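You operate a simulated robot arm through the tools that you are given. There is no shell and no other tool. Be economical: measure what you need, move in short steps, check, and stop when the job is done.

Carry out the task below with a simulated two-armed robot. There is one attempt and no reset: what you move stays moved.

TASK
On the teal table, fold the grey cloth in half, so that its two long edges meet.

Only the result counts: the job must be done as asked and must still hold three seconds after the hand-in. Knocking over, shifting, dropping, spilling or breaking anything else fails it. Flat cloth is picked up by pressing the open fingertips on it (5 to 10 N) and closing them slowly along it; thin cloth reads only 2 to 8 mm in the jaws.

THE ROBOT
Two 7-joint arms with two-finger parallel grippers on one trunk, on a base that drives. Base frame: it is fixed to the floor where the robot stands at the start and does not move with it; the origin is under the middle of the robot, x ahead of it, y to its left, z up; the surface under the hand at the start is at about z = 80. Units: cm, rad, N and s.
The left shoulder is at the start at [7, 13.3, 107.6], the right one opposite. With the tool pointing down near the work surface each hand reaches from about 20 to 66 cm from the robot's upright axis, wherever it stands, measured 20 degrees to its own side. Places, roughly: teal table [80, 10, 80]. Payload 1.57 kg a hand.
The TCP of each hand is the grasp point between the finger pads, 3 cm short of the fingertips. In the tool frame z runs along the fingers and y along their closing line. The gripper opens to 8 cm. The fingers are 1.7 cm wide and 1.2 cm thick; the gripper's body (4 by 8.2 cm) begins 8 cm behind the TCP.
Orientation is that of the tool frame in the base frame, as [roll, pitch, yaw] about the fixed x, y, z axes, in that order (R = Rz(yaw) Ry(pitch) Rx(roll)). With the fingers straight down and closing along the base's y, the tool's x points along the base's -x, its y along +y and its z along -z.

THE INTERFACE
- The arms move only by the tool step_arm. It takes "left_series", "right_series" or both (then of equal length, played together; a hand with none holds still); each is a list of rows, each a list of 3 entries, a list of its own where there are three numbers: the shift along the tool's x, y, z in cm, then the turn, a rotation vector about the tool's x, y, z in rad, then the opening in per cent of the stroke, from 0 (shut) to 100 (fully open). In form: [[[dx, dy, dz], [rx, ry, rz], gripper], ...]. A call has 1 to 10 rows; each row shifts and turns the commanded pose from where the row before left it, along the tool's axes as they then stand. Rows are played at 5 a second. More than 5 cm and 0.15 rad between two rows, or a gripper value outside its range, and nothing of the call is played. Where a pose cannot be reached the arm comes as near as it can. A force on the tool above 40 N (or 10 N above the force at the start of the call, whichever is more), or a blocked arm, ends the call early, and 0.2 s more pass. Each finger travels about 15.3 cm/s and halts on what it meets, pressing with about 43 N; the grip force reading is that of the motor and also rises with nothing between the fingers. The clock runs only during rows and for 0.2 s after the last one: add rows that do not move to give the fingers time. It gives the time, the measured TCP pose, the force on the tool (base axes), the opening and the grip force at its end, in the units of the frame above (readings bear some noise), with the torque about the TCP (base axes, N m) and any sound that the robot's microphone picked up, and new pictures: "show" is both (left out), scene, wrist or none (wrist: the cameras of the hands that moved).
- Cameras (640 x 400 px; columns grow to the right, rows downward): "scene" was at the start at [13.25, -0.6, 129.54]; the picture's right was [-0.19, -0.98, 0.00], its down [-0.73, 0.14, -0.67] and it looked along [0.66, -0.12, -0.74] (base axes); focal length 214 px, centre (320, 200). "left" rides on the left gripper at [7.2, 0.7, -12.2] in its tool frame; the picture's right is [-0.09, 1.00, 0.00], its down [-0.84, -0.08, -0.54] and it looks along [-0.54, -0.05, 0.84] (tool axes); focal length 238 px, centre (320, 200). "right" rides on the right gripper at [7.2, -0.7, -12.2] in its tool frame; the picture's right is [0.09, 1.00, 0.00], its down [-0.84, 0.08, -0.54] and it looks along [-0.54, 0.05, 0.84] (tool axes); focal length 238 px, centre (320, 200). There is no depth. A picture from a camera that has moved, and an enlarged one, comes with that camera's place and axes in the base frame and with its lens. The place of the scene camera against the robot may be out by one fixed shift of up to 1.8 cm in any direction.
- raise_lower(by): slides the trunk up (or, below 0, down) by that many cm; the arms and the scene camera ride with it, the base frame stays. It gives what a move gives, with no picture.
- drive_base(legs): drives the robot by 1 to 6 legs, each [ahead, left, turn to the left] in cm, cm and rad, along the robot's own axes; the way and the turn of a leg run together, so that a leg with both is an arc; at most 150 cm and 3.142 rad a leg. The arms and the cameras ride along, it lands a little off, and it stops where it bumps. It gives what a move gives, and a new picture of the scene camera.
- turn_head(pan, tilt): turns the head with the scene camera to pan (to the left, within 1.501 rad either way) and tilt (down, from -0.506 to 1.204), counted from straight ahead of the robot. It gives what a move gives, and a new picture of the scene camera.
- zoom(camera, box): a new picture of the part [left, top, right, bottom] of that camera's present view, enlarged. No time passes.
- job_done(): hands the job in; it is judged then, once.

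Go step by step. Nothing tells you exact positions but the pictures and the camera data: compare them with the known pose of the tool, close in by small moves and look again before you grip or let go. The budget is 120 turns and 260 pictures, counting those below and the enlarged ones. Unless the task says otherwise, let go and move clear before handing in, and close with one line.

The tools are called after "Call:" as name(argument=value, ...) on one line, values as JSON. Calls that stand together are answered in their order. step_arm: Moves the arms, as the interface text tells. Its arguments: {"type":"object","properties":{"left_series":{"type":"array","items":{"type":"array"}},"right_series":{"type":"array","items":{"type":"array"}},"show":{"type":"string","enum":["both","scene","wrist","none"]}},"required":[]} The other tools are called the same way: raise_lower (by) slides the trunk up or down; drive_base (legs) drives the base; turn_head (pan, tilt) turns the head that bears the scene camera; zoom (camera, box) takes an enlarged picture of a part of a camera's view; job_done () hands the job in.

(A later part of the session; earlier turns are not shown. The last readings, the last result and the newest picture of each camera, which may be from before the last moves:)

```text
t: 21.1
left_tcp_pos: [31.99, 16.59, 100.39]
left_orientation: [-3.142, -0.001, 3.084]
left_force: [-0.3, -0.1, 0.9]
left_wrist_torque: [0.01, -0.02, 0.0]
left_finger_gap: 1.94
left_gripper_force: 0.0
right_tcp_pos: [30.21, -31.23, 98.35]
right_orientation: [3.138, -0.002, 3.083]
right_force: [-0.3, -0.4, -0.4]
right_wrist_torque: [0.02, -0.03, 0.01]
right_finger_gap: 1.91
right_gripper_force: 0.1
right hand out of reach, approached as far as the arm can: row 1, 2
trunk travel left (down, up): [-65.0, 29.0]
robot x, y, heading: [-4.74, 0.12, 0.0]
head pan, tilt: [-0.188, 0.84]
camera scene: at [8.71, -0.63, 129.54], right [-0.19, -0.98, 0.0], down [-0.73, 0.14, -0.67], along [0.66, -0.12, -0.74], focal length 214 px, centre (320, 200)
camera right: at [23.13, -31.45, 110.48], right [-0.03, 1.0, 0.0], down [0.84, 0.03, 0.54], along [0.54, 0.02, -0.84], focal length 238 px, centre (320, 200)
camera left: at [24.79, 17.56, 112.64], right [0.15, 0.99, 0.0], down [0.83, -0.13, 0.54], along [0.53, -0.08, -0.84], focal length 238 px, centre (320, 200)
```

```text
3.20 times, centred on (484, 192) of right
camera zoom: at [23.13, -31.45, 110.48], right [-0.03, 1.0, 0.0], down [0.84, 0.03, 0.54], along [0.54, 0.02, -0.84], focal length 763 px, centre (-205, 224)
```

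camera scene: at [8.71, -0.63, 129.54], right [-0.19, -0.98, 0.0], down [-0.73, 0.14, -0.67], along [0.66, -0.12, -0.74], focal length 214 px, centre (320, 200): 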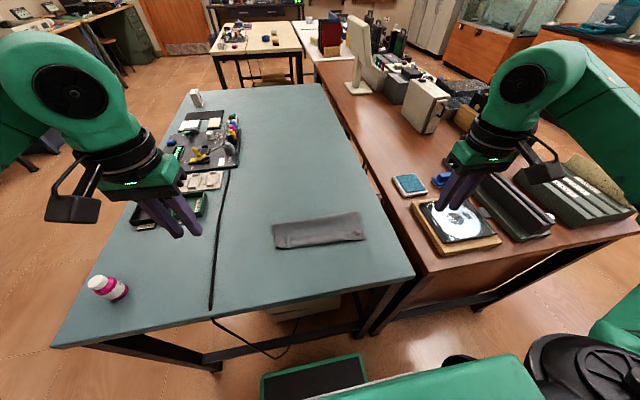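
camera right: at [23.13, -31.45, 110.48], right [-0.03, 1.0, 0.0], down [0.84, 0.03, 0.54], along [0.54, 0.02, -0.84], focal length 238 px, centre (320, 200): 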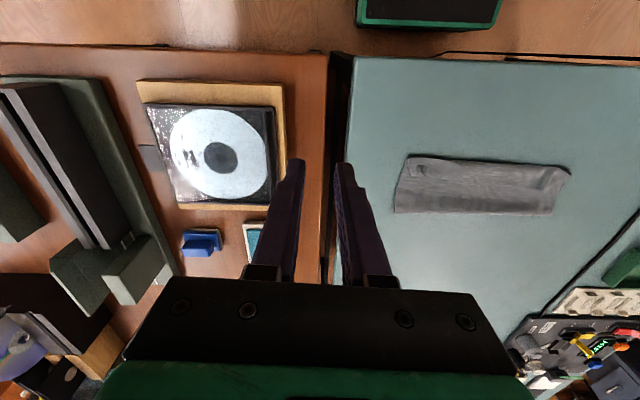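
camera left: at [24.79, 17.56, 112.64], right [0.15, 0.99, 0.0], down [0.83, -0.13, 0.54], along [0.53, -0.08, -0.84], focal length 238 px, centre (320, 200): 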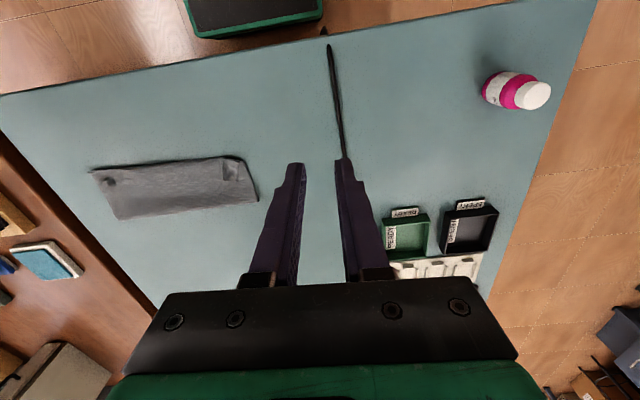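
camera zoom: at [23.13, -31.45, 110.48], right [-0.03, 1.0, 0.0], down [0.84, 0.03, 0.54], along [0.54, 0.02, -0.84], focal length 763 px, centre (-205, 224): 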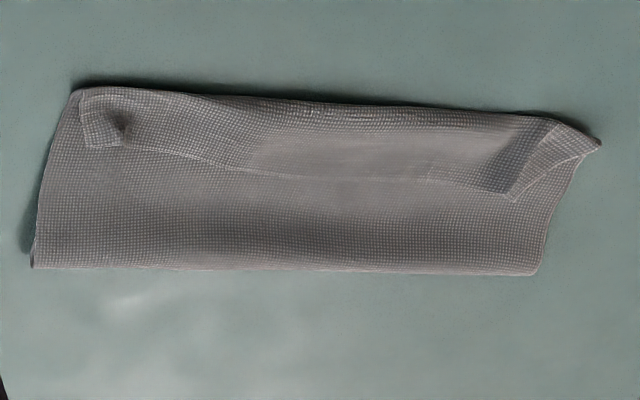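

The strip is curled back: its edge is at x≈39 and the curl front at ≈36. The ridges I pinched before are still standing near (38.3, 0.8) and (37.4, -17). I'll pinch them again, lift, and release from a height with the cloth taut so the edge can straighten as it falls.

Call:
step_arm(left_series=[[[-1.18, -2.53, 2.4], [0, 0, 0], 28], [[-1.18, -2.53, 2.4], [0, 0, 0], 28], [[-1.18, -2.53, 2.4], [0, 0, 0], 28], [[-1.18, -2.53, 2.4], [0, 0, 0], 28], [[-1.18, -2.53, 2.4], [0, 0, 0], 28], [[-1.18, -2.53, 2.4], [0, 0, 0], 28], [[0, 0, 0], [0, 0, 0], 28]], right_series=[[[-1.09, 2.45, 2.06], [0, 0, 0], 28], [[-1.09, 2.45, 2.06], [0, 0, 0], 28], [[-1.09, 2.45, 2.06], [0, 0, 0], 28], [[-1.09, 2.45, 2.06], [0, 0, 0], 28], [[-1.09, 2.45, 2.06], [0, 0, 0], 28], [[-1.09, 2.45, 2.06], [0, 0, 0], 28], [[0, 0, 0], [0, 0, 0], 28]], show="none")

Call:
zoom(camera="left", box=[160, 60, 480, 260])

Call:
zoom(camera="right", box=[160, 60, 480, 260])

```text
t: 22.7
left_tcp_pos: [38.18, 0.85, 85.81]
left_orientation: [-3.14, 0.002, 3.085]
left_force: [-1.2, -0.3, 0.2]
left_wrist_torque: [0.0, -0.03, 0.01]
left_finger_gap: 2.23
left_gripper_force: 0.1
right_tcp_pos: [37.94, -17.08, 85.59]
right_orientation: [-3.141, 0.001, 3.08]
right_force: [0.0, -0.2, -0.3]
right_wrist_torque: [-0.03, -0.02, 0.0]
right_finger_gap: 2.24
right_gripper_force: 0.1
trunk travel left (down, up): [-65.0, 29.0]
robot x, y, heading: [-4.3, 0.09, -0.0]
head pan, tilt: [-0.188, 0.84]
```

```text
2.00 times, centred on (320, 160) of left
camera zoom: at [30.96, 1.88, 98.0], right [0.15, 0.99, 0.0], down [0.83, -0.13, 0.54], along [0.54, -0.08, -0.84], focal length 477 px, centre (320, 280)
```

zoom: 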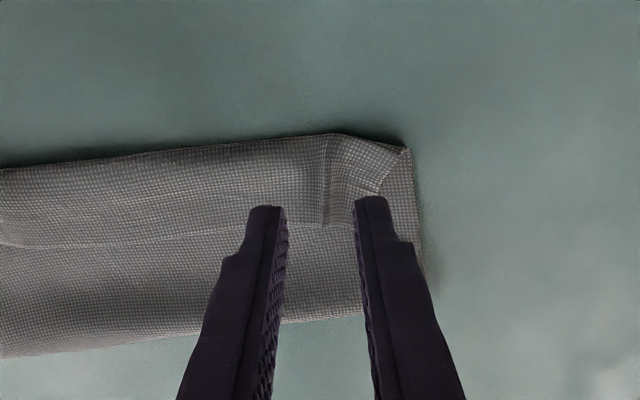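

```text
2.00 times, centred on (320, 160) of right
camera zoom: at [30.75, -17.18, 97.79], right [-0.03, 1.0, 0.0], down [0.84, 0.03, 0.54], along [0.54, 0.02, -0.84], focal length 477 px, centre (320, 280)
```

zoom: 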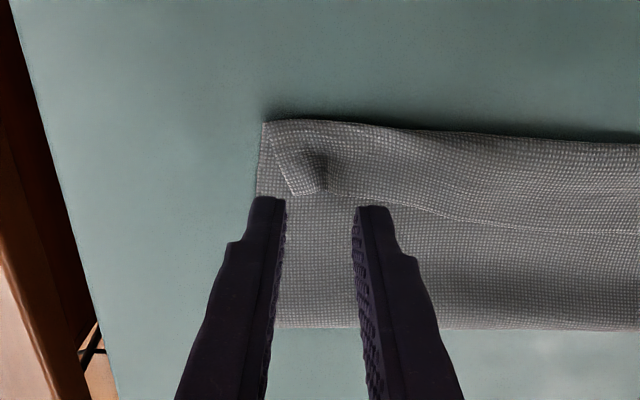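

The ridges are clearly visible between the finger positions. I'll centre on them and lower to just above the stack.

Call:
step_arm(left_series=[[[-0.3, 0.2, 1.2], [0, 0, 0], 28], [[0, 0, 1.1], [0, 0, 0], 28], [[0, 0, 0], [0, 0, 0], 28]], right_series=[[[0.8, 0.1, 1.0], [0, 0, 0], 28], [[0, 0, 1.1], [0, 0, 0], 28], [[0, 0, 0], [0, 0, 0], 28]], show="none")

Call:
zoom(camera="left", box=[200, 80, 440, 230])

Call:
zoom(camera="right", box=[200, 80, 440, 230])

```text
t: 23.5
left_tcp_pos: [38.31, 0.92, 83.44]
left_orientation: [3.14, 0.0, 3.084]
left_force: [0.1, 0.0, 0.9]
left_wrist_torque: [0.05, 0.01, 0.01]
left_finger_gap: 2.23
left_gripper_force: 0.1
right_tcp_pos: [37.13, -16.72, 83.41]
right_orientation: [-3.14, 0.0, 3.082]
right_force: [0.3, -0.1, -1.0]
right_wrist_torque: [0.01, -0.01, -0.01]
right_finger_gap: 2.24
right_gripper_force: 0.1
trunk travel left (down, up): [-65.0, 29.0]
robot x, y, heading: [-4.73, 0.1, -0.004]
head pan, tilt: [-0.188, 0.84]
```

```text
2.67 times, centred on (320, 155) of left
camera zoom: at [31.13, 1.93, 95.69], right [0.15, 0.99, 0.0], down [0.83, -0.13, 0.54], along [0.54, -0.08, -0.84], focal length 636 px, centre (320, 320)
```

zoom: 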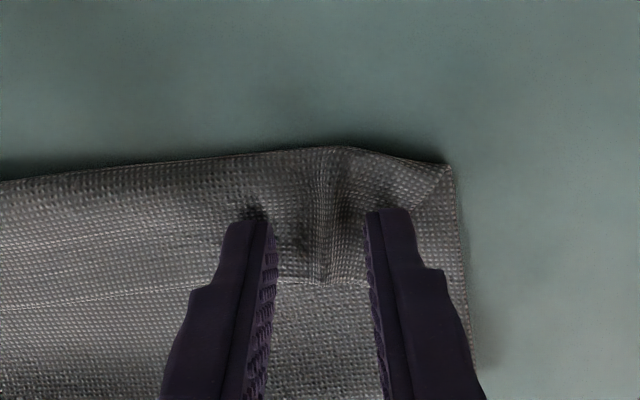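

```text
2.67 times, centred on (320, 155) of right
camera zoom: at [29.93, -17.03, 95.62], right [-0.03, 1.0, 0.0], down [0.84, 0.03, 0.54], along [0.54, 0.02, -0.84], focal length 636 px, centre (320, 320)
```

zoom: 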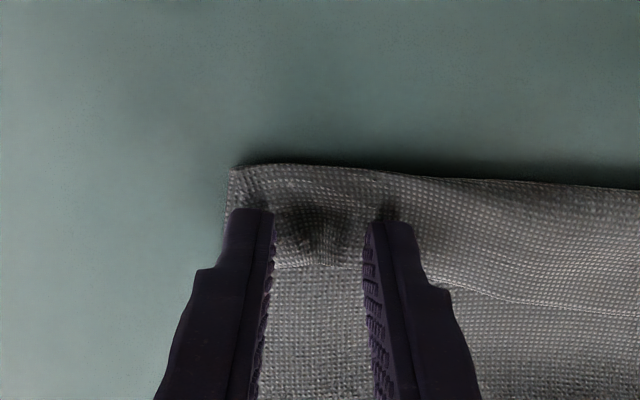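

The fingers straddle the ridges. I'll press lightly and close slowly.

Call:
step_arm(left_series=[[[0, 0, 0.1], [0, 0, 0], 28], [[0, 0, 0], [0, 0, 0], 24], [[0, 0, 0], [0, 0, 0], 20], [[0, 0, 0], [0, 0, 0], 16], [[0, 0, 0], [0, 0, 0], 12], [[0, 0, 0], [0, 0, 0], 8], [[0, 0, 0], [0, 0, 0], 4], [[0, 0, 0], [0, 0, 0], 0], [[0, 0, 0], [0, 0, 0], 0]], right_series=[[[0, 0, 0.1], [0, 0, 0], 28], [[0, 0, 0], [0, 0, 0], 24], [[0, 0, 0], [0, 0, 0], 20], [[0, 0, 0], [0, 0, 0], 16], [[0, 0, 0], [0, 0, 0], 12], [[0, 0, 0], [0, 0, 0], 8], [[0, 0, 0], [0, 0, 0], 4], [[0, 0, 0], [0, 0, 0], 0], [[0, 0, 0], [0, 0, 0], 0]], show="none")

Call:
zoom(camera="left", box=[200, 80, 440, 230])

Call:
zoom(camera="right", box=[200, 80, 440, 230])

```text
t: 25.5
left_tcp_pos: [38.47, 0.96, 83.65]
left_orientation: [-3.14, 0.0, 3.084]
left_force: [0.8, -0.2, -0.5]
left_wrist_torque: [-0.02, 0.0, -0.04]
left_finger_gap: 0.17
left_gripper_force: 23.6
right_tcp_pos: [37.13, -16.65, 83.51]
right_orientation: [3.141, 0.001, 3.082]
right_force: [-0.4, -0.4, 2.2]
right_wrist_torque: [-0.02, -0.01, 0.03]
right_finger_gap: 0.16
right_gripper_force: 23.2
trunk travel left (down, up): [-65.0, 29.0]
robot x, y, heading: [-4.43, 0.07, 0.001]
head pan, tilt: [-0.188, 0.84]
```

```text
2.67 times, centred on (320, 155) of left
camera zoom: at [31.17, 1.9, 95.63], right [0.15, 0.99, 0.0], down [0.83, -0.13, 0.54], along [0.54, -0.08, -0.84], focal length 636 px, centre (320, 320)
```

zoom: 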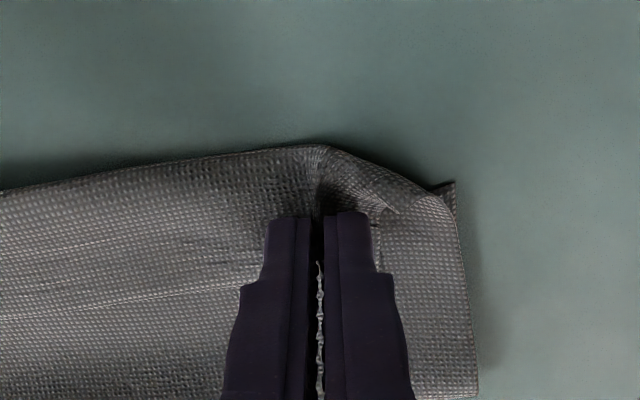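

```text
2.67 times, centred on (320, 155) of right
camera zoom: at [29.95, -16.95, 95.6], right [-0.03, 1.0, 0.0], down [0.84, 0.03, 0.54], along [0.54, 0.02, -0.84], focal length 636 px, centre (320, 320)
```

zoom: 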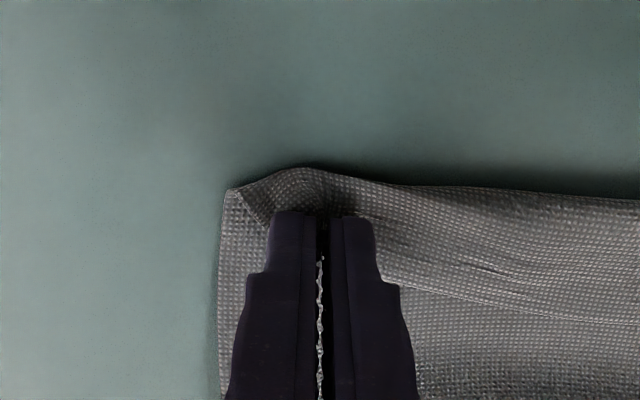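

Both ridges are pinched. I'll lift up and forward to unroll the excess back to the middle of the cloth.

Call:
step_arm(left_series=[[[0, 0, -1.5], [0, 0, 0], 0], [[-0.5, 0, -2], [0, 0, 0], 0], [[-1.5, 0, -2], [0, 0, 0], 0], [[-2, 0, -1.5], [0, 0, 0], 0], [[-2.2, 0, -1], [0, 0, 0], 0], [[-2, 0, 0], [0, 0, 0], 0], [[0, 0, 0], [0, 0, 0], 0]], right_series=[[[0, 0, -1.5], [0, 0, 0], 0], [[-0.5, 0, -2], [0, 0, 0], 0], [[-1.5, 0, -2], [0, 0, 0], 0], [[-2, 0, -1.5], [0, 0, 0], 0], [[-2.2, 0, -1], [0, 0, 0], 0], [[-2, 0, 0], [0, 0, 0], 0], [[0, 0, 0], [0, 0, 0], 0]])

Call:
zoom(camera="scene", box=[220, 150, 420, 275])

```text
t: 27.1
left_tcp_pos: [46.43, 0.53, 91.51]
left_orientation: [3.141, 0.001, 3.085]
left_force: [0.3, 0.8, 0.5]
left_wrist_torque: [0.04, -0.03, 0.03]
left_finger_gap: 0.14
left_gripper_force: 24.0
right_tcp_pos: [45.36, -16.92, 91.59]
right_orientation: [-3.141, 0.0, 3.083]
right_force: [-0.5, 0.2, 0.3]
right_wrist_torque: [0.0, 0.0, -0.01]
right_finger_gap: 0.18
right_gripper_force: 23.4
trunk travel left (down, up): [-65.0, 29.0]
robot x, y, heading: [-4.62, -0.06, -0.006]
head pan, tilt: [-0.188, 0.84]
camera scene: at [8.64, -0.59, 129.55], right [-0.19, -0.98, 0.0], down [-0.73, 0.14, -0.67], along [0.66, -0.12, -0.74], focal length 214 px, centre (320, 200)
camera right: at [38.06, -17.2, 103.69], right [-0.03, 1.0, 0.0], down [0.84, 0.03, 0.54], along [0.54, 0.02, -0.84], focal length 238 px, centre (320, 200)
camera left: at [39.23, 1.59, 103.77], right [0.15, 0.99, 0.0], down [0.83, -0.13, 0.54], along [0.54, -0.08, -0.84], focal length 238 px, centre (320, 200)
```

scene: 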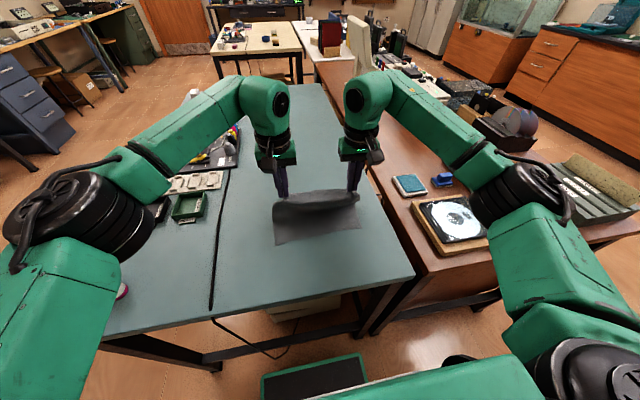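
right: 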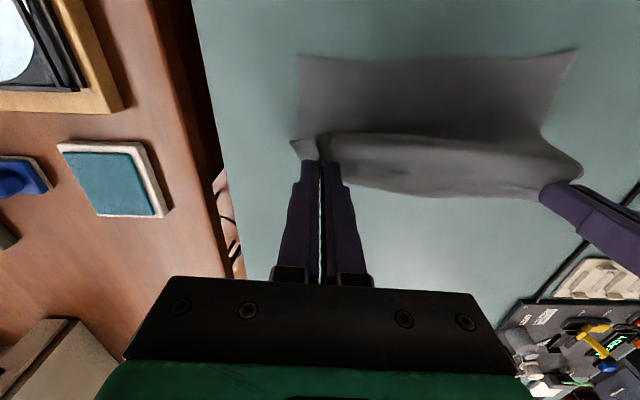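
left: 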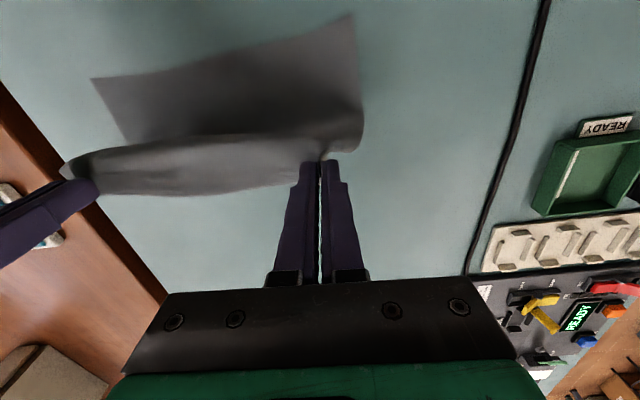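

```text
3.20 times, centred on (320, 212) of scene
camera zoom: at [8.64, -0.59, 129.55], right [-0.19, -0.98, 0.0], down [-0.73, 0.14, -0.67], along [0.66, -0.12, -0.74], focal length 686 px, centre (320, 160)
```

zoom: 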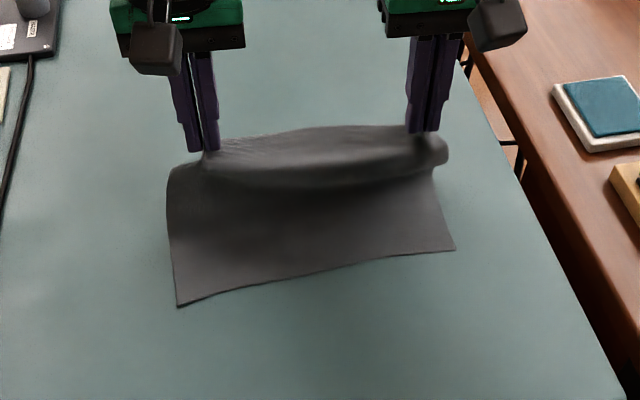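

The bottom near corners are now at (37.6, 4.5) and (38.6, -19). I'll swing down with more tilt, each hand offset to suit, and stop about 4 cm above the table with the cloth nearly taut.

Call:
step_arm(left_series=[[[1.56, 0.03, -0.08], [0, -0.12, 0], 0], [[1.61, 0.03, 0.18], [0, -0.13, 0], 0], [[1.79, 0.03, 0.42], [0, -0.15, 0], 0], [[1.81, 0.03, 0.43], [0, -0.15, 0], 0], [[1.74, 0.03, 0.42], [0, -0.15, 0], 0], [[1.64, 0.03, 0.2], [0, -0.15, 0], 0], [[1.41, 0.03, 0.15], [0, -0.15, 0], 0], [[0, 0, 0], [0, 0, 0], 0]], right_series=[[[1.3, 0.03, -0.08], [0, -0.12, 0], 0], [[1.35, 0.03, 0.21], [0, -0.13, 0], 0], [[1.54, 0.03, 0.48], [0, -0.15, 0], 0], [[1.57, 0.03, 0.53], [0, -0.15, 0], 0], [[1.52, 0.03, 0.56], [0, -0.15, 0], 0], [[1.44, 0.03, 0.37], [0, -0.15, 0], 0], [[1.24, 0.03, 0.35], [0, -0.15, 0], 0], [[0, 0, 0], [0, 0, 0], 0]])

Call:
zoom(camera="scene", box=[220, 150, 420, 275])

```text
t: 28.9
left_tcp_pos: [37.09, 1.19, 85.62]
left_orientation: [-3.139, 0.999, 3.088]
left_force: [1.3, -0.2, -0.1]
left_wrist_torque: [-0.01, 0.01, -0.01]
left_finger_gap: 0.17
left_gripper_force: 23.1
right_tcp_pos: [37.9, -15.4, 85.86]
right_orientation: [3.121, 0.966, 3.074]
right_force: [0.1, 0.8, 0.4]
right_wrist_torque: [0.01, -0.02, -0.02]
right_finger_gap: 0.18
right_gripper_force: 22.9
right hand out of reach, approached as far as the arm can: row 7
trunk travel left (down, up): [-65.0, 29.0]
robot x, y, heading: [-4.68, 0.0, -0.001]
head pan, tilt: [-0.188, 0.84]
camera scene: at [8.72, -0.59, 129.54], right [-0.19, -0.98, 0.0], down [-0.73, 0.14, -0.67], along [0.66, -0.12, -0.74], focal length 214 px, centre (320, 200)
camera right: at [23.72, -15.54, 86.78], right [0.0, 1.0, -0.06], down [0.03, 0.06, 1.0], along [1.0, 0.0, -0.03], focal length 238 px, centre (320, 200)
camera left: at [22.89, 2.63, 86.12], right [0.11, 0.99, 0.08], down [-0.01, -0.08, 1.0], along [0.99, -0.11, 0.0], focal length 238 px, centre (320, 200)
```

scene: 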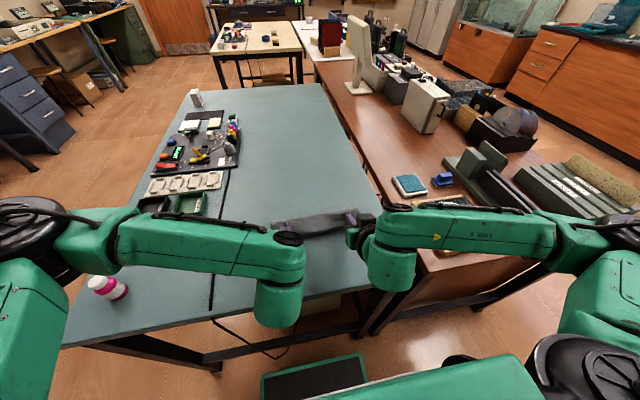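
right: 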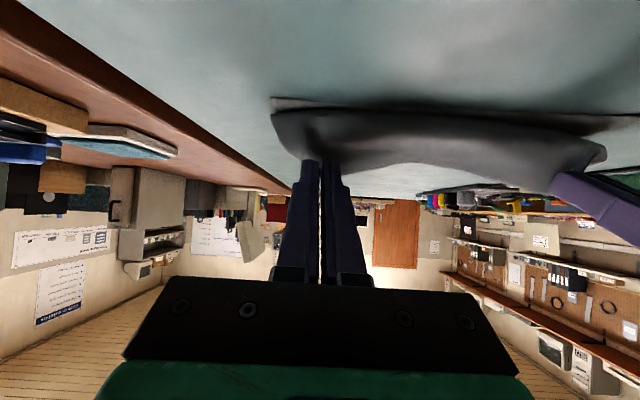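
left: 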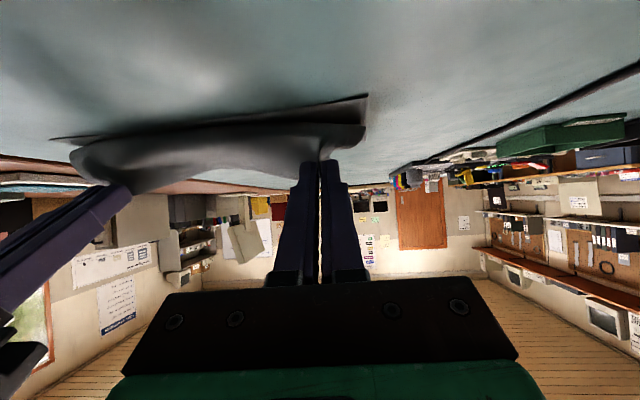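

```text
3.20 times, centred on (320, 212) of scene
camera zoom: at [8.72, -0.59, 129.54], right [-0.19, -0.98, 0.0], down [-0.73, 0.14, -0.67], along [0.66, -0.12, -0.74], focal length 686 px, centre (320, 160)
```

zoom: 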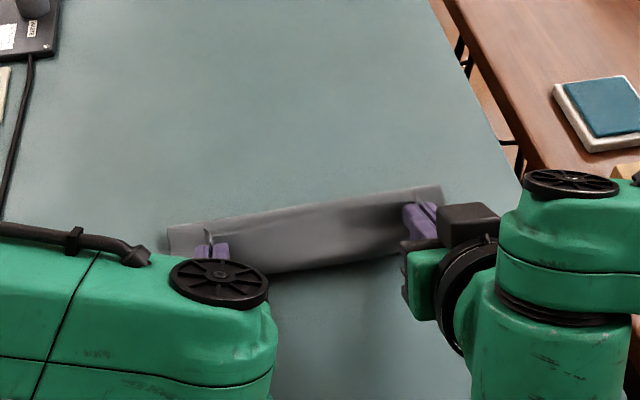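

The lower layer's near edge is visible just under the held edge. A quick swing toward the robot while opening should flip the curled strip outward. I need more arm room for that, so I'll raise and move the hands forward, then back the base 3 cm.

Call:
step_arm(left_series=[[[-2.4, 0, 1.43], [0, 0, 0], 0], [[-2.4, 0, 1.43], [0, 0, 0], 0], [[0, 0, 0], [0, 0, 0], 0]], right_series=[[[-2.4, 0, 1.43], [0, 0, 0], 0], [[-2.4, -0.3, 1.43], [0, 0, 0], 0], [[0, 0, 0], [0, 0, 0], 0]], show="none")

Call:
drive_base(legs=[[-3.5, 0, 0]])

Call:
zoom(camera="left", box=[20, 60, 420, 310])

```text
t: 29.7
left_tcp_pos: [42.12, 0.96, 87.98]
left_orientation: [-3.14, 0.999, 3.085]
left_force: [0.3, -0.1, 0.5]
left_wrist_torque: [-0.04, 0.01, 0.03]
left_finger_gap: 0.19
left_gripper_force: 23.5
right_tcp_pos: [42.65, -16.41, 88.34]
right_orientation: [3.14, 0.999, 3.081]
right_force: [0.3, -0.4, -0.1]
right_wrist_torque: [0.02, 0.01, -0.03]
right_finger_gap: 0.16
right_gripper_force: 23.3
trunk travel left (down, up): [-65.0, 29.0]
robot x, y, heading: [-4.55, 0.1, 0.002]
head pan, tilt: [-0.188, 0.84]
```

```text
t: 30.6
left_tcp_pos: [38.71, 1.0, 87.84]
left_orientation: [3.141, 0.999, 3.084]
left_force: [0.4, 0.6, 0.3]
left_wrist_torque: [0.01, -0.02, 0.01]
left_finger_gap: 0.17
left_gripper_force: 23.3
right_tcp_pos: [39.3, -16.44, 88.18]
right_orientation: [3.14, 1.0, 3.08]
right_force: [-1.4, 0.8, -1.1]
right_wrist_torque: [0.03, -0.02, 0.03]
right_finger_gap: 0.17
right_gripper_force: 23.0
trunk travel left (down, up): [-65.0, 29.0]
robot x, y, heading: [-8.0, -0.19, -0.003]
head pan, tilt: [-0.188, 0.84]
camera scene: at [5.38, -0.61, 129.52], right [-0.19, -0.98, 0.0], down [-0.73, 0.14, -0.67], along [0.66, -0.12, -0.75], focal length 214 px, centre (320, 200)
```

scene: 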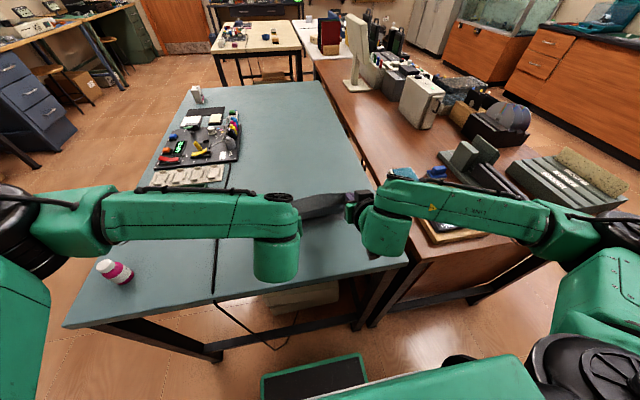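

```text
1.60 times, centred on (220, 185) of left
camera zoom: at [24.54, 2.41, 88.41], right [0.11, 0.99, 0.08], down [-0.01, -0.08, 1.0], along [0.99, -0.11, 0.0], focal length 381 px, centre (480, 224)
```

zoom: 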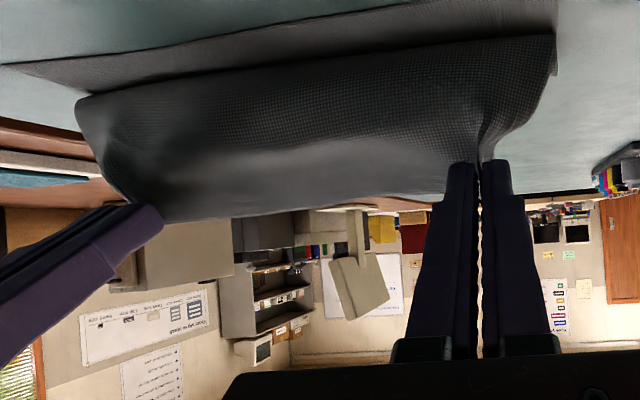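

The upper layer now stands up cleanly. I'll tilt slightly more, wind forward, swing back, and open the hands on the move.

Call:
step_arm(left_series=[[[0, 0, 0], [0, -0.12, 0], 0], [[0, 0, 0], [0, -0.13, 0], 0], [[-0.95, 0, 2.85], [0, 0, 0], 0], [[0, 0, 0], [0, 0, 0], 0], [[2.37, 0, -3.96], [0, 0, 0], 0], [[1.26, 0, -2.21], [0, 0, 0], 70], [[0, 0, 0], [0, 0, 0], 70], [[0, 0, 0], [0, 0, 0], 70]], right_series=[[[0, 0, 0], [0, -0.12, 0], 0], [[0, 0, 0], [0, -0.13, 0], 0], [[-0.95, 0, 2.85], [0, 0, 0], 0], [[0, 0, 0], [0, 0, 0], 0], [[2.37, 0, -3.96], [0, 0, 0], 0], [[1.26, 0, -2.21], [0, 0, 0], 70], [[0, 0, 0], [0, 0, 0], 70], [[0, 0, 0], [0, 0, 0], 70]])

Call:
zoom(camera="scene", box=[220, 150, 420, 275])

```text
t: 32.4
left_tcp_pos: [34.62, 1.27, 86.46]
left_orientation: [3.141, 1.251, 3.082]
left_force: [0.7, 0.2, -0.9]
left_wrist_torque: [0.0, 0.03, 0.02]
left_finger_gap: 5.62
left_gripper_force: 0.0
right_tcp_pos: [35.16, -14.43, 87.11]
right_orientation: [3.089, 1.077, 3.063]
right_force: [-1.2, -0.7, -0.9]
right_wrist_torque: [0.0, -0.03, 0.02]
right_finger_gap: 5.59
right_gripper_force: 0.1
right hand out of reach, approached as far as the arm can: row 1, 2, 6
trunk travel left (down, up): [-65.0, 29.0]
robot x, y, heading: [-8.36, 0.0, -0.001]
head pan, tilt: [-0.188, 0.84]
camera scene: at [5.17, -0.61, 129.55], right [-0.19, -0.98, 0.0], down [-0.73, 0.14, -0.67], along [0.66, -0.12, -0.74], focal length 214 px, centre (320, 200)
camera right: at [21.06, -14.75, 86.47], right [-0.01, 1.0, -0.06], down [-0.08, 0.05, 1.0], along [1.0, 0.02, 0.08], focal length 238 px, centre (320, 200)
camera left: at [20.78, 2.57, 83.48], right [0.09, 0.99, 0.09], down [-0.25, -0.06, 0.96], along [0.96, -0.11, 0.25], focal length 238 px, centre (320, 200)
```

scene: 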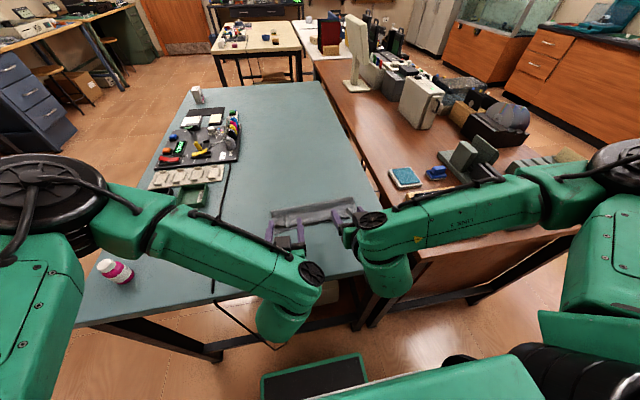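
right: 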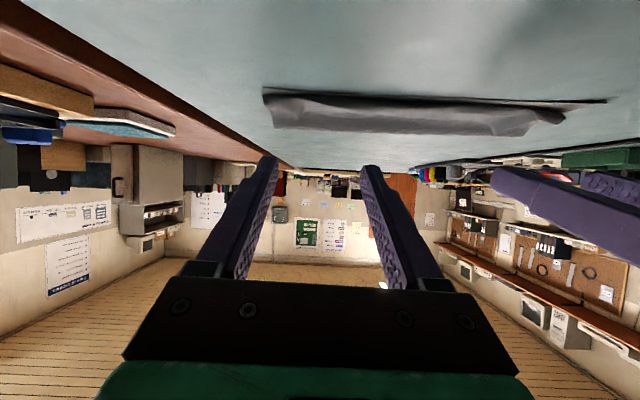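
left: 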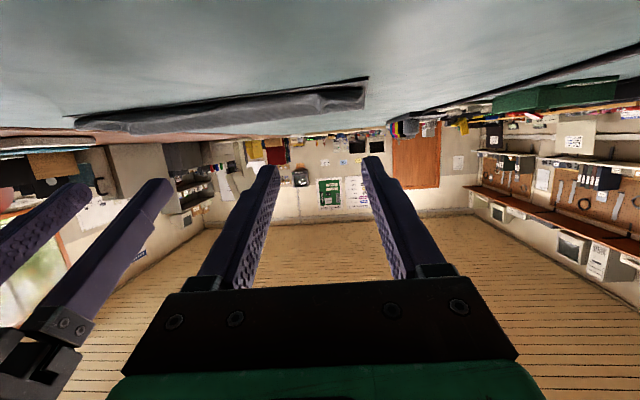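

```text
3.20 times, centred on (320, 212) of scene
camera zoom: at [5.17, -0.61, 129.55], right [-0.19, -0.98, 0.0], down [-0.73, 0.14, -0.67], along [0.66, -0.12, -0.74], focal length 686 px, centre (320, 160)
```

zoom: 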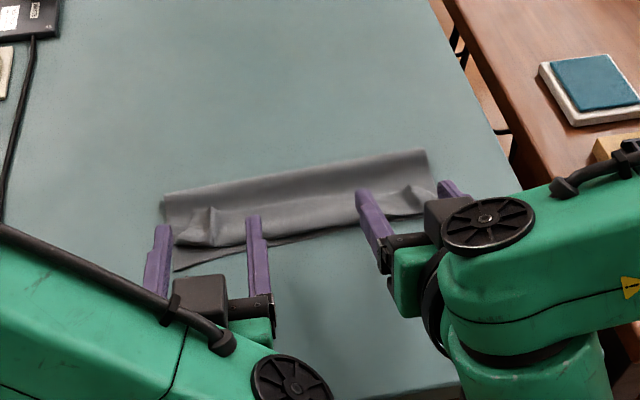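

The cloth is released with the fold further back. I'll raise the hands clear and inspect.

Call:
step_arm(left_series=[[[-2.5, 0, -1.5], [0, 0.15, 0], 50], [[-2.5, 0.5, -2], [0, 0.15, 0], 28], [[-2, 2, -2.5], [0, 0.15, 0], 28], [[-1, 3, -2.5], [0, 0.15, 0], 28], [[0, 3, -2], [0, 0.15, 0], 28], [[0, 3, -1], [0, 0.15, 0], 28], [[0, 2, 0], [0, 0.15, 0], 28], [[0, 0, 0], [0, 0.15, 0], 28], [[0, 0, 0], [0, 0.05, 0], 28], [[0, 0, 0], [0, 0, 0], 28]], right_series=[[[-2.5, 0, -1.5], [0, 0.15, 0], 50], [[-2.5, -0.5, -2], [0, 0.15, 0], 28], [[-2, -2, -2.5], [0, 0.15, 0], 28], [[-1, -3, -2.5], [0, 0.15, 0], 28], [[0, -3, -2], [0, 0.15, 0], 28], [[0, -3, -1], [0, 0.15, 0], 28], [[0, -2, 0], [0, 0.15, 0], 28], [[0, 0, 0], [0, 0.15, 0], 28], [[0, 0, 0], [0, 0.05, 0], 28], [[0, 0, 0], [0, 0, 0], 28]], show="none")

Call:
zoom(camera="left", box=[60, 100, 320, 262])

Call:
zoom(camera="right", box=[350, 100, 610, 262])

Call:
zoom(camera="scene", box=[220, 150, 420, 275])

```text
t: 34.6
left_tcp_pos: [30.47, 14.85, 100.32]
left_orientation: [3.141, -0.001, 3.082]
left_force: [0.2, -0.1, 0.2]
left_wrist_torque: [0.02, -0.02, -0.02]
left_finger_gap: 2.26
left_gripper_force: 0.0
right_tcp_pos: [31.69, -28.94, 102.01]
right_orientation: [3.13, -0.166, 3.094]
right_force: [0.8, 0.6, -1.0]
right_wrist_torque: [0.03, 0.0, 0.0]
right_finger_gap: 2.24
right_gripper_force: 0.2
trunk travel left (down, up): [-65.0, 29.0]
robot x, y, heading: [-8.44, -0.26, -0.0]
head pan, tilt: [-0.188, 0.84]
```

```text
2.46 times, centred on (190, 181) of left
camera zoom: at [23.18, 15.91, 112.54], right [0.15, 0.99, 0.0], down [0.83, -0.13, 0.54], along [0.54, -0.08, -0.84], focal length 587 px, centre (640, 247)
```

zoom: 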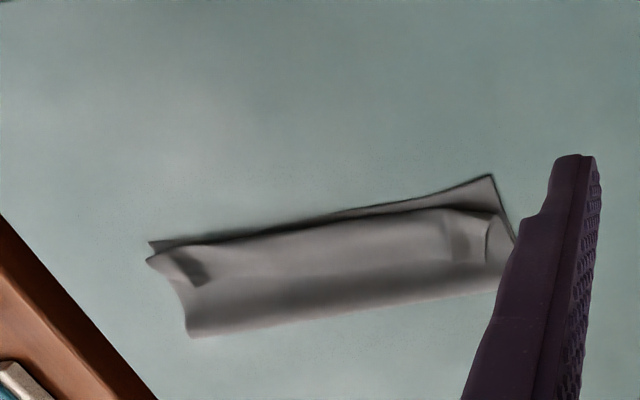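

```text
2.46 times, centred on (480, 181) of right
camera zoom: at [26.64, -29.52, 115.25], right [-0.04, 1.0, 0.02], down [0.92, 0.03, 0.4], along [0.4, 0.04, -0.92], focal length 587 px, centre (-74, 247)
```

zoom: 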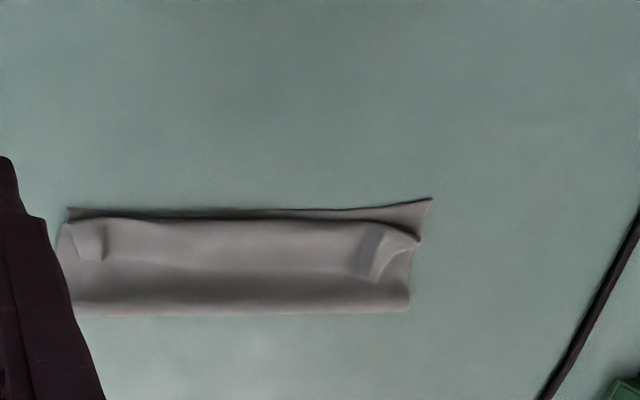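

```text
3.20 times, centred on (320, 212) of scene
camera zoom: at [5.18, -0.61, 129.55], right [-0.19, -0.98, 0.0], down [-0.73, 0.14, -0.67], along [0.66, -0.12, -0.74], focal length 686 px, centre (320, 160)
```

zoom: 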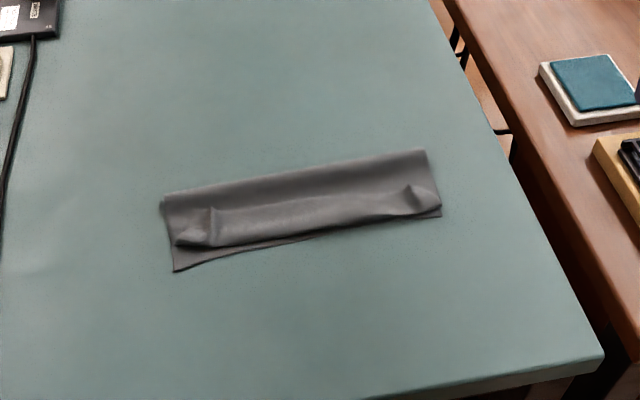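

Now the lower near edge is visible (37.5–38.9) and the fold is at about 46.5. The top strip is still curled back, with its edge at ≈42.5. This time I'll pinch only the last few millimetres of that edge so it can be laid flat, and I'll hover there first.

Call:
step_arm(left_series=[[[-1.86, -1.79, 1.97], [0, 0, 0], 28], [[-1.86, -1.79, 1.97], [0, 0, 0], 28], [[-1.86, -1.79, 1.97], [0, 0, 0], 28], [[-1.86, -1.79, 1.97], [0, 0, 0], 28], [[-1.86, -1.79, 1.97], [0, 0, 0], 28], [[-1.86, -1.79, 1.97], [0, 0, 0], 28], [[-1.86, -1.79, 1.97], [0, 0, 0], 28], [[0, 0, 0], [0, 0, 0], 28]], right_series=[[[-1.71, 2.03, 2.03], [0, 0, 0], 28], [[-1.71, 2.03, 2.03], [0, 0, 0], 28], [[-1.71, 2.03, 2.03], [0, 0, 0], 28], [[-1.71, 2.03, 2.03], [0, 0, 0], 28], [[-1.71, 2.03, 2.03], [0, 0, 0], 28], [[-1.71, 2.03, 2.03], [0, 0, 0], 28], [[-1.71, 2.03, 2.03], [0, 0, 0], 28], [[0, 0, 0], [0, 0, 0], 28]], show="none")

Call:
zoom(camera="left", box=[160, 60, 480, 260])

Call:
zoom(camera="right", box=[160, 60, 480, 260])

```text
t: 36.4
left_tcp_pos: [43.04, 1.79, 86.5]
left_orientation: [-3.141, 0.002, 3.083]
left_force: [0.5, -0.1, -0.2]
left_wrist_torque: [0.0, -0.01, -0.01]
left_finger_gap: 2.23
left_gripper_force: 0.0
right_tcp_pos: [41.9, -14.93, 86.07]
right_orientation: [3.132, -0.165, 3.094]
right_force: [-0.6, 0.4, 0.1]
right_wrist_torque: [0.03, -0.04, 0.03]
right_finger_gap: 2.24
right_gripper_force: 0.1
trunk travel left (down, up): [-65.0, 29.0]
robot x, y, heading: [-8.19, -0.02, -0.004]
head pan, tilt: [-0.188, 0.84]
```

```text
2.00 times, centred on (320, 160) of left
camera zoom: at [35.78, 2.67, 98.74], right [0.15, 0.99, 0.0], down [0.83, -0.13, 0.54], along [0.54, -0.08, -0.84], focal length 477 px, centre (320, 280)
```

zoom: 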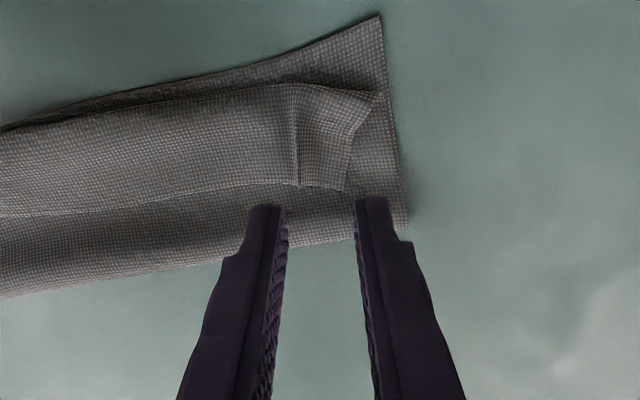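

```text
2.00 times, centred on (320, 160) of right
camera zoom: at [36.74, -15.49, 99.27], right [-0.04, 1.0, 0.02], down [0.92, 0.03, 0.4], along [0.4, 0.04, -0.92], focal length 477 px, centre (320, 280)
```

zoom: 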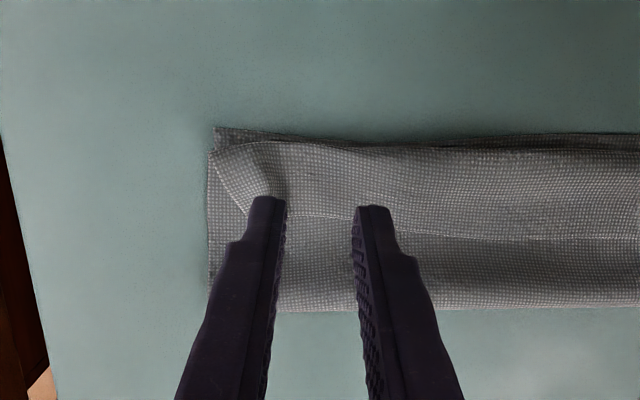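

The ridges end at the strip edge near (43.0, 0.7) on the left and (41.8, -16.2) on the right. I'll straighten the right hand, shift both over just the edge, and come lower.

Call:
step_arm(left_series=[[[0, 0, 0], [0, 0, 0], 28], [[0, 0, 0], [0, 0, 0], 28], [[-0.41, -1.02, 0.8], [0, 0, 0], 28], [[0, 0, 1.5], [0, 0, 0], 28], [[0, 0, 0], [0, 0, 0], 28]], right_series=[[[0, 0, 0], [0, -0.08, 0], 28], [[0, 0, 0], [0, -0.085, 0], 28], [[-0.32, -1.25, 0.8], [0, 0, 0], 28], [[0, 0, 1.1], [0, 0, 0], 28], [[0, 0, 0], [0, 0, 0], 28]], show="none")

Call:
zoom(camera="left", box=[200, 80, 440, 230])

Call:
zoom(camera="right", box=[200, 80, 440, 230])

```text
t: 37.6
left_tcp_pos: [43.36, 0.77, 84.25]
left_orientation: [-3.141, 0.001, 3.084]
left_force: [0.4, -0.1, -0.6]
left_wrist_torque: [-0.02, 0.0, 0.0]
left_finger_gap: 2.24
left_gripper_force: 0.1
right_tcp_pos: [42.17, -16.23, 84.09]
right_orientation: [3.133, 0.0, 3.094]
right_force: [-1.0, 0.1, 0.5]
right_wrist_torque: [0.02, 0.01, 0.02]
right_finger_gap: 2.21
right_gripper_force: 0.1
trunk travel left (down, up): [-65.0, 29.0]
robot x, y, heading: [-7.95, 0.05, -0.002]
head pan, tilt: [-0.188, 0.84]
```

```text
2.67 times, centred on (320, 155) of left
camera zoom: at [36.22, 1.75, 96.51], right [0.15, 0.99, 0.0], down [0.83, -0.13, 0.54], along [0.54, -0.08, -0.84], focal length 636 px, centre (320, 320)
```

zoom: 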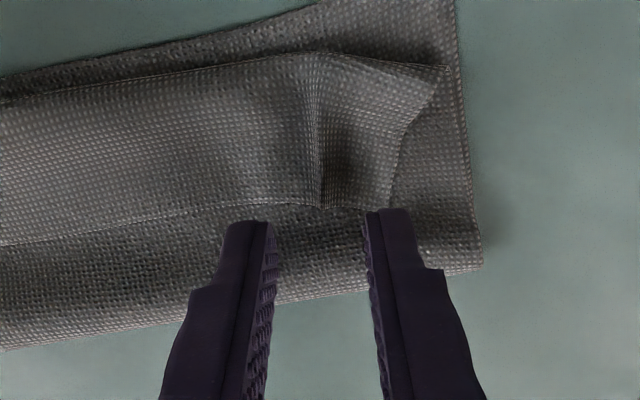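

```text
2.67 times, centred on (320, 155) of right
camera zoom: at [34.96, -16.72, 96.24], right [-0.04, 1.0, 0.01], down [0.84, 0.03, 0.54], along [0.54, 0.03, -0.84], focal length 636 px, centre (320, 320)
```

zoom: 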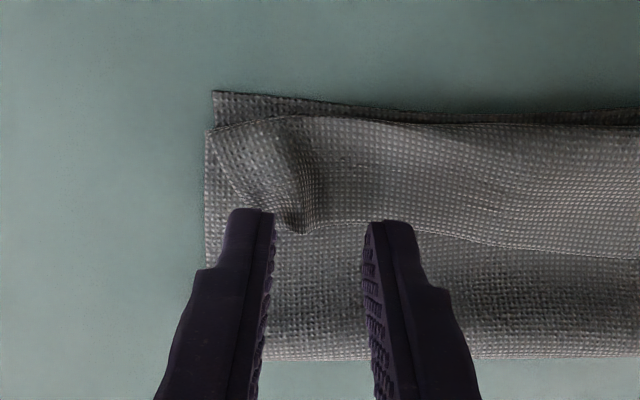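

The left hand is aligned with about 0.4 cm overlap. I'll nudge the right outward, lower both to contact, and close slowly.

Call:
step_arm(left_series=[[[0.15, 0, 0.4], [0, 0, 0], 28], [[0, 0, 0.4], [0, 0, 0], 28], [[0, 0, 0.08], [0, 0, 0], 28], [[0, 0, 0], [0, 0, 0], 24], [[0, 0, 0], [0, 0, 0], 19], [[0, 0, 0], [0, 0, 0], 14], [[0, 0, 0], [0, 0, 0], 9], [[0, 0, 0], [0, 0, 0], 4], [[0, 0, 0], [0, 0, 0], 0], [[0, 0, 0], [0, 0, 0], 0]], right_series=[[[-0.4, -0.4, 0.3], [0, 0, 0], 28], [[0, 0, 0.35], [0, 0, 0], 28], [[0, 0, 0.08], [0, 0, 0], 28], [[0, 0, 0], [0, 0, 0], 24], [[0, 0, 0], [0, 0, 0], 19], [[0, 0, 0], [0, 0, 0], 14], [[0, 0, 0], [0, 0, 0], 9], [[0, 0, 0], [0, 0, 0], 4], [[0, 0, 0], [0, 0, 0], 0], [[0, 0, 0], [0, 0, 0], 0]], show="none")

Call:
zoom(camera="left", box=[200, 80, 440, 230])

Call:
zoom(camera="right", box=[200, 80, 440, 230])

```text
t: 39.8
left_tcp_pos: [43.08, 0.69, 83.52]
left_orientation: [3.141, 0.0, 3.083]
left_force: [-0.3, -3.1, -0.1]
left_wrist_torque: [-0.1, 0.01, 0.03]
left_finger_gap: 0.18
left_gripper_force: 23.4
right_tcp_pos: [42.56, -16.72, 83.45]
right_orientation: [3.131, 0.001, 3.092]
right_force: [-0.5, 2.8, -1.1]
right_wrist_torque: [0.08, -0.01, -0.02]
right_finger_gap: 0.11
right_gripper_force: 22.9
trunk travel left (down, up): [-65.0, 29.0]
robot x, y, heading: [-8.06, -0.3, -0.002]
head pan, tilt: [-0.188, 0.84]
```

```text
2.67 times, centred on (320, 155) of left
camera zoom: at [35.83, 1.71, 95.72], right [0.15, 0.99, 0.0], down [0.83, -0.12, 0.54], along [0.54, -0.08, -0.84], focal length 636 px, centre (320, 320)
```

zoom: 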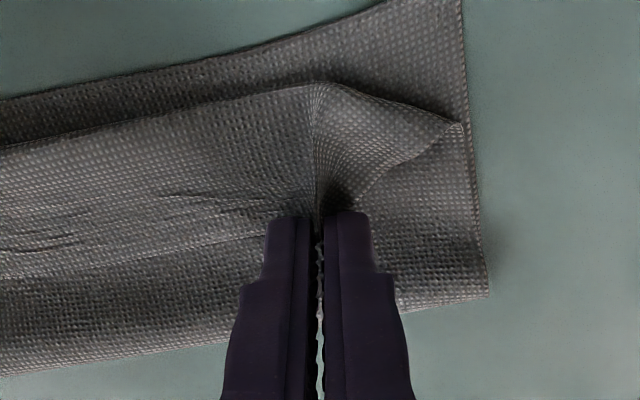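

```text
2.67 times, centred on (320, 155) of right
camera zoom: at [35.38, -17.16, 95.55], right [-0.04, 1.0, 0.01], down [0.84, 0.03, 0.54], along [0.54, 0.03, -0.84], focal length 636 px, centre (320, 320)
```

zoom: 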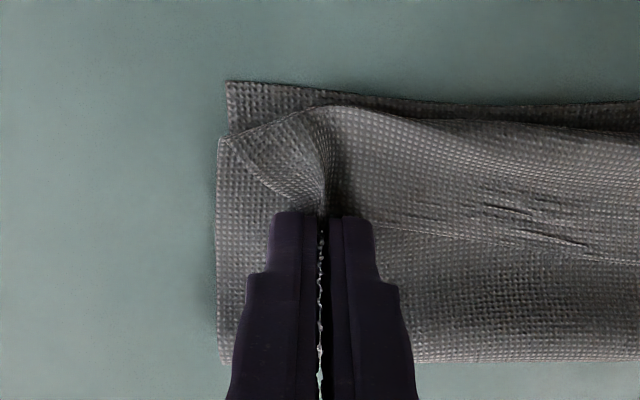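

Only the very edge is pinched on both sides now. I'll lift and move forward to re-tension about the mid-line.

Call:
step_arm(left_series=[[[0, -0.1, -1.5], [0, 0, 0], 0], [[-0.3, 0, -2], [0, 0, 0], 0], [[-0.8, 0, -2], [0, 0, 0], 0], [[-1, 0, -2], [0, 0, 0], 0], [[-0.9, 0, -1], [0, 0, 0], 0], [[0, 0, 0], [0, 0, 0], 0]], right_series=[[[0, 0.1, -1.5], [0, 0, 0], 0], [[-0.3, 0, -2], [0, 0, 0], 0], [[-0.8, 0, -2], [0, 0, 0], 0], [[-1.3, 0, -2], [0, 0, 0], 0], [[-1.3, 0, -1], [0, 0, 0], 0], [[0, 0, 0], [0, 0, 0], 0]])

Call:
zoom(camera="scene", box=[220, 150, 420, 275])

```text
t: 41.2
left_tcp_pos: [45.99, 0.55, 92.01]
left_orientation: [-3.14, 0.0, 3.086]
left_force: [0.1, -4.9, -0.2]
left_wrist_torque: [-0.14, -0.01, 0.04]
left_finger_gap: 0.18
left_gripper_force: 23.8
right_tcp_pos: [46.27, -16.97, 91.9]
right_orientation: [3.131, 0.0, 3.092]
right_force: [-0.6, 4.8, 0.0]
right_wrist_torque: [0.14, 0.01, -0.03]
right_finger_gap: 0.13
right_gripper_force: 23.4
trunk travel left (down, up): [-65.0, 29.0]
robot x, y, heading: [-8.32, 0.03, 0.005]
head pan, tilt: [-0.188, 0.84]
camera scene: at [5.18, -0.61, 129.55], right [-0.19, -0.98, 0.0], down [-0.73, 0.14, -0.67], along [0.66, -0.12, -0.74], focal length 214 px, centre (320, 200)
camera right: at [39.06, -17.44, 104.1], right [-0.04, 1.0, 0.01], down [0.84, 0.03, 0.54], along [0.54, 0.03, -0.84], focal length 238 px, centre (320, 200)
camera left: at [38.64, 1.58, 104.02], right [0.15, 0.99, 0.0], down [0.83, -0.13, 0.54], along [0.54, -0.08, -0.84], focal length 238 px, centre (320, 200)
```

scene: 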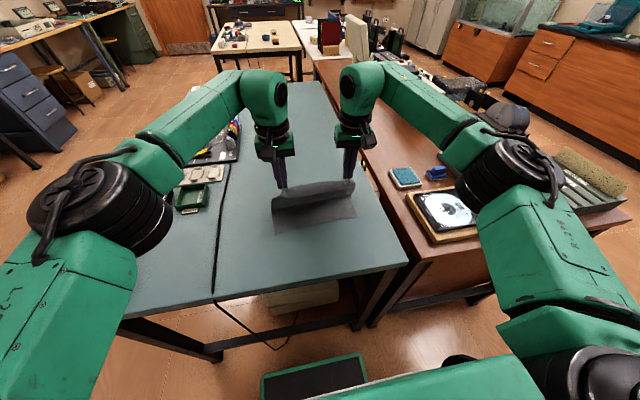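
right: 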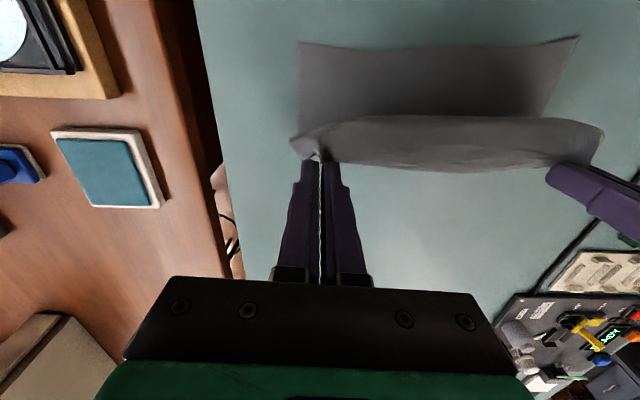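
left: 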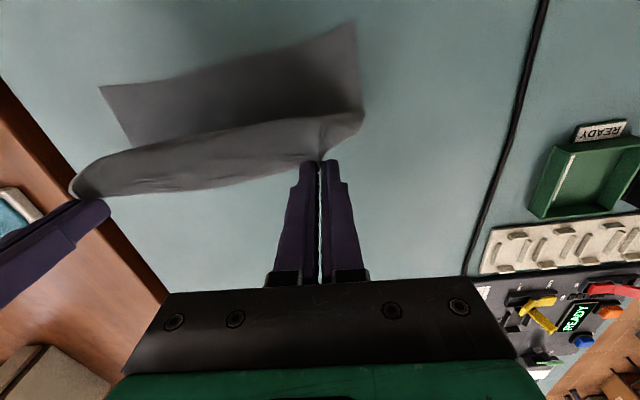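

```text
3.20 times, centred on (320, 212) of scene
camera zoom: at [5.18, -0.61, 129.55], right [-0.19, -0.98, 0.0], down [-0.73, 0.14, -0.67], along [0.66, -0.12, -0.74], focal length 686 px, centre (320, 160)
```

zoom: 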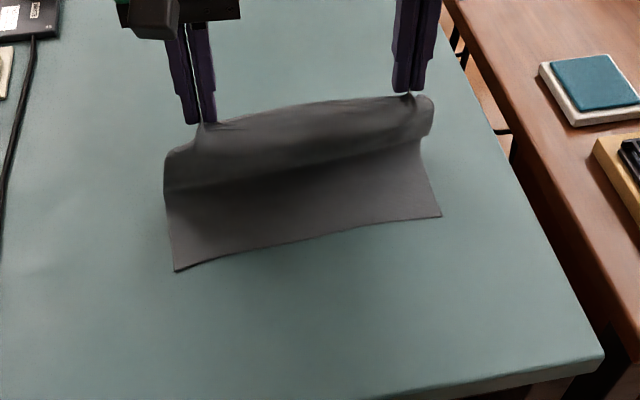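

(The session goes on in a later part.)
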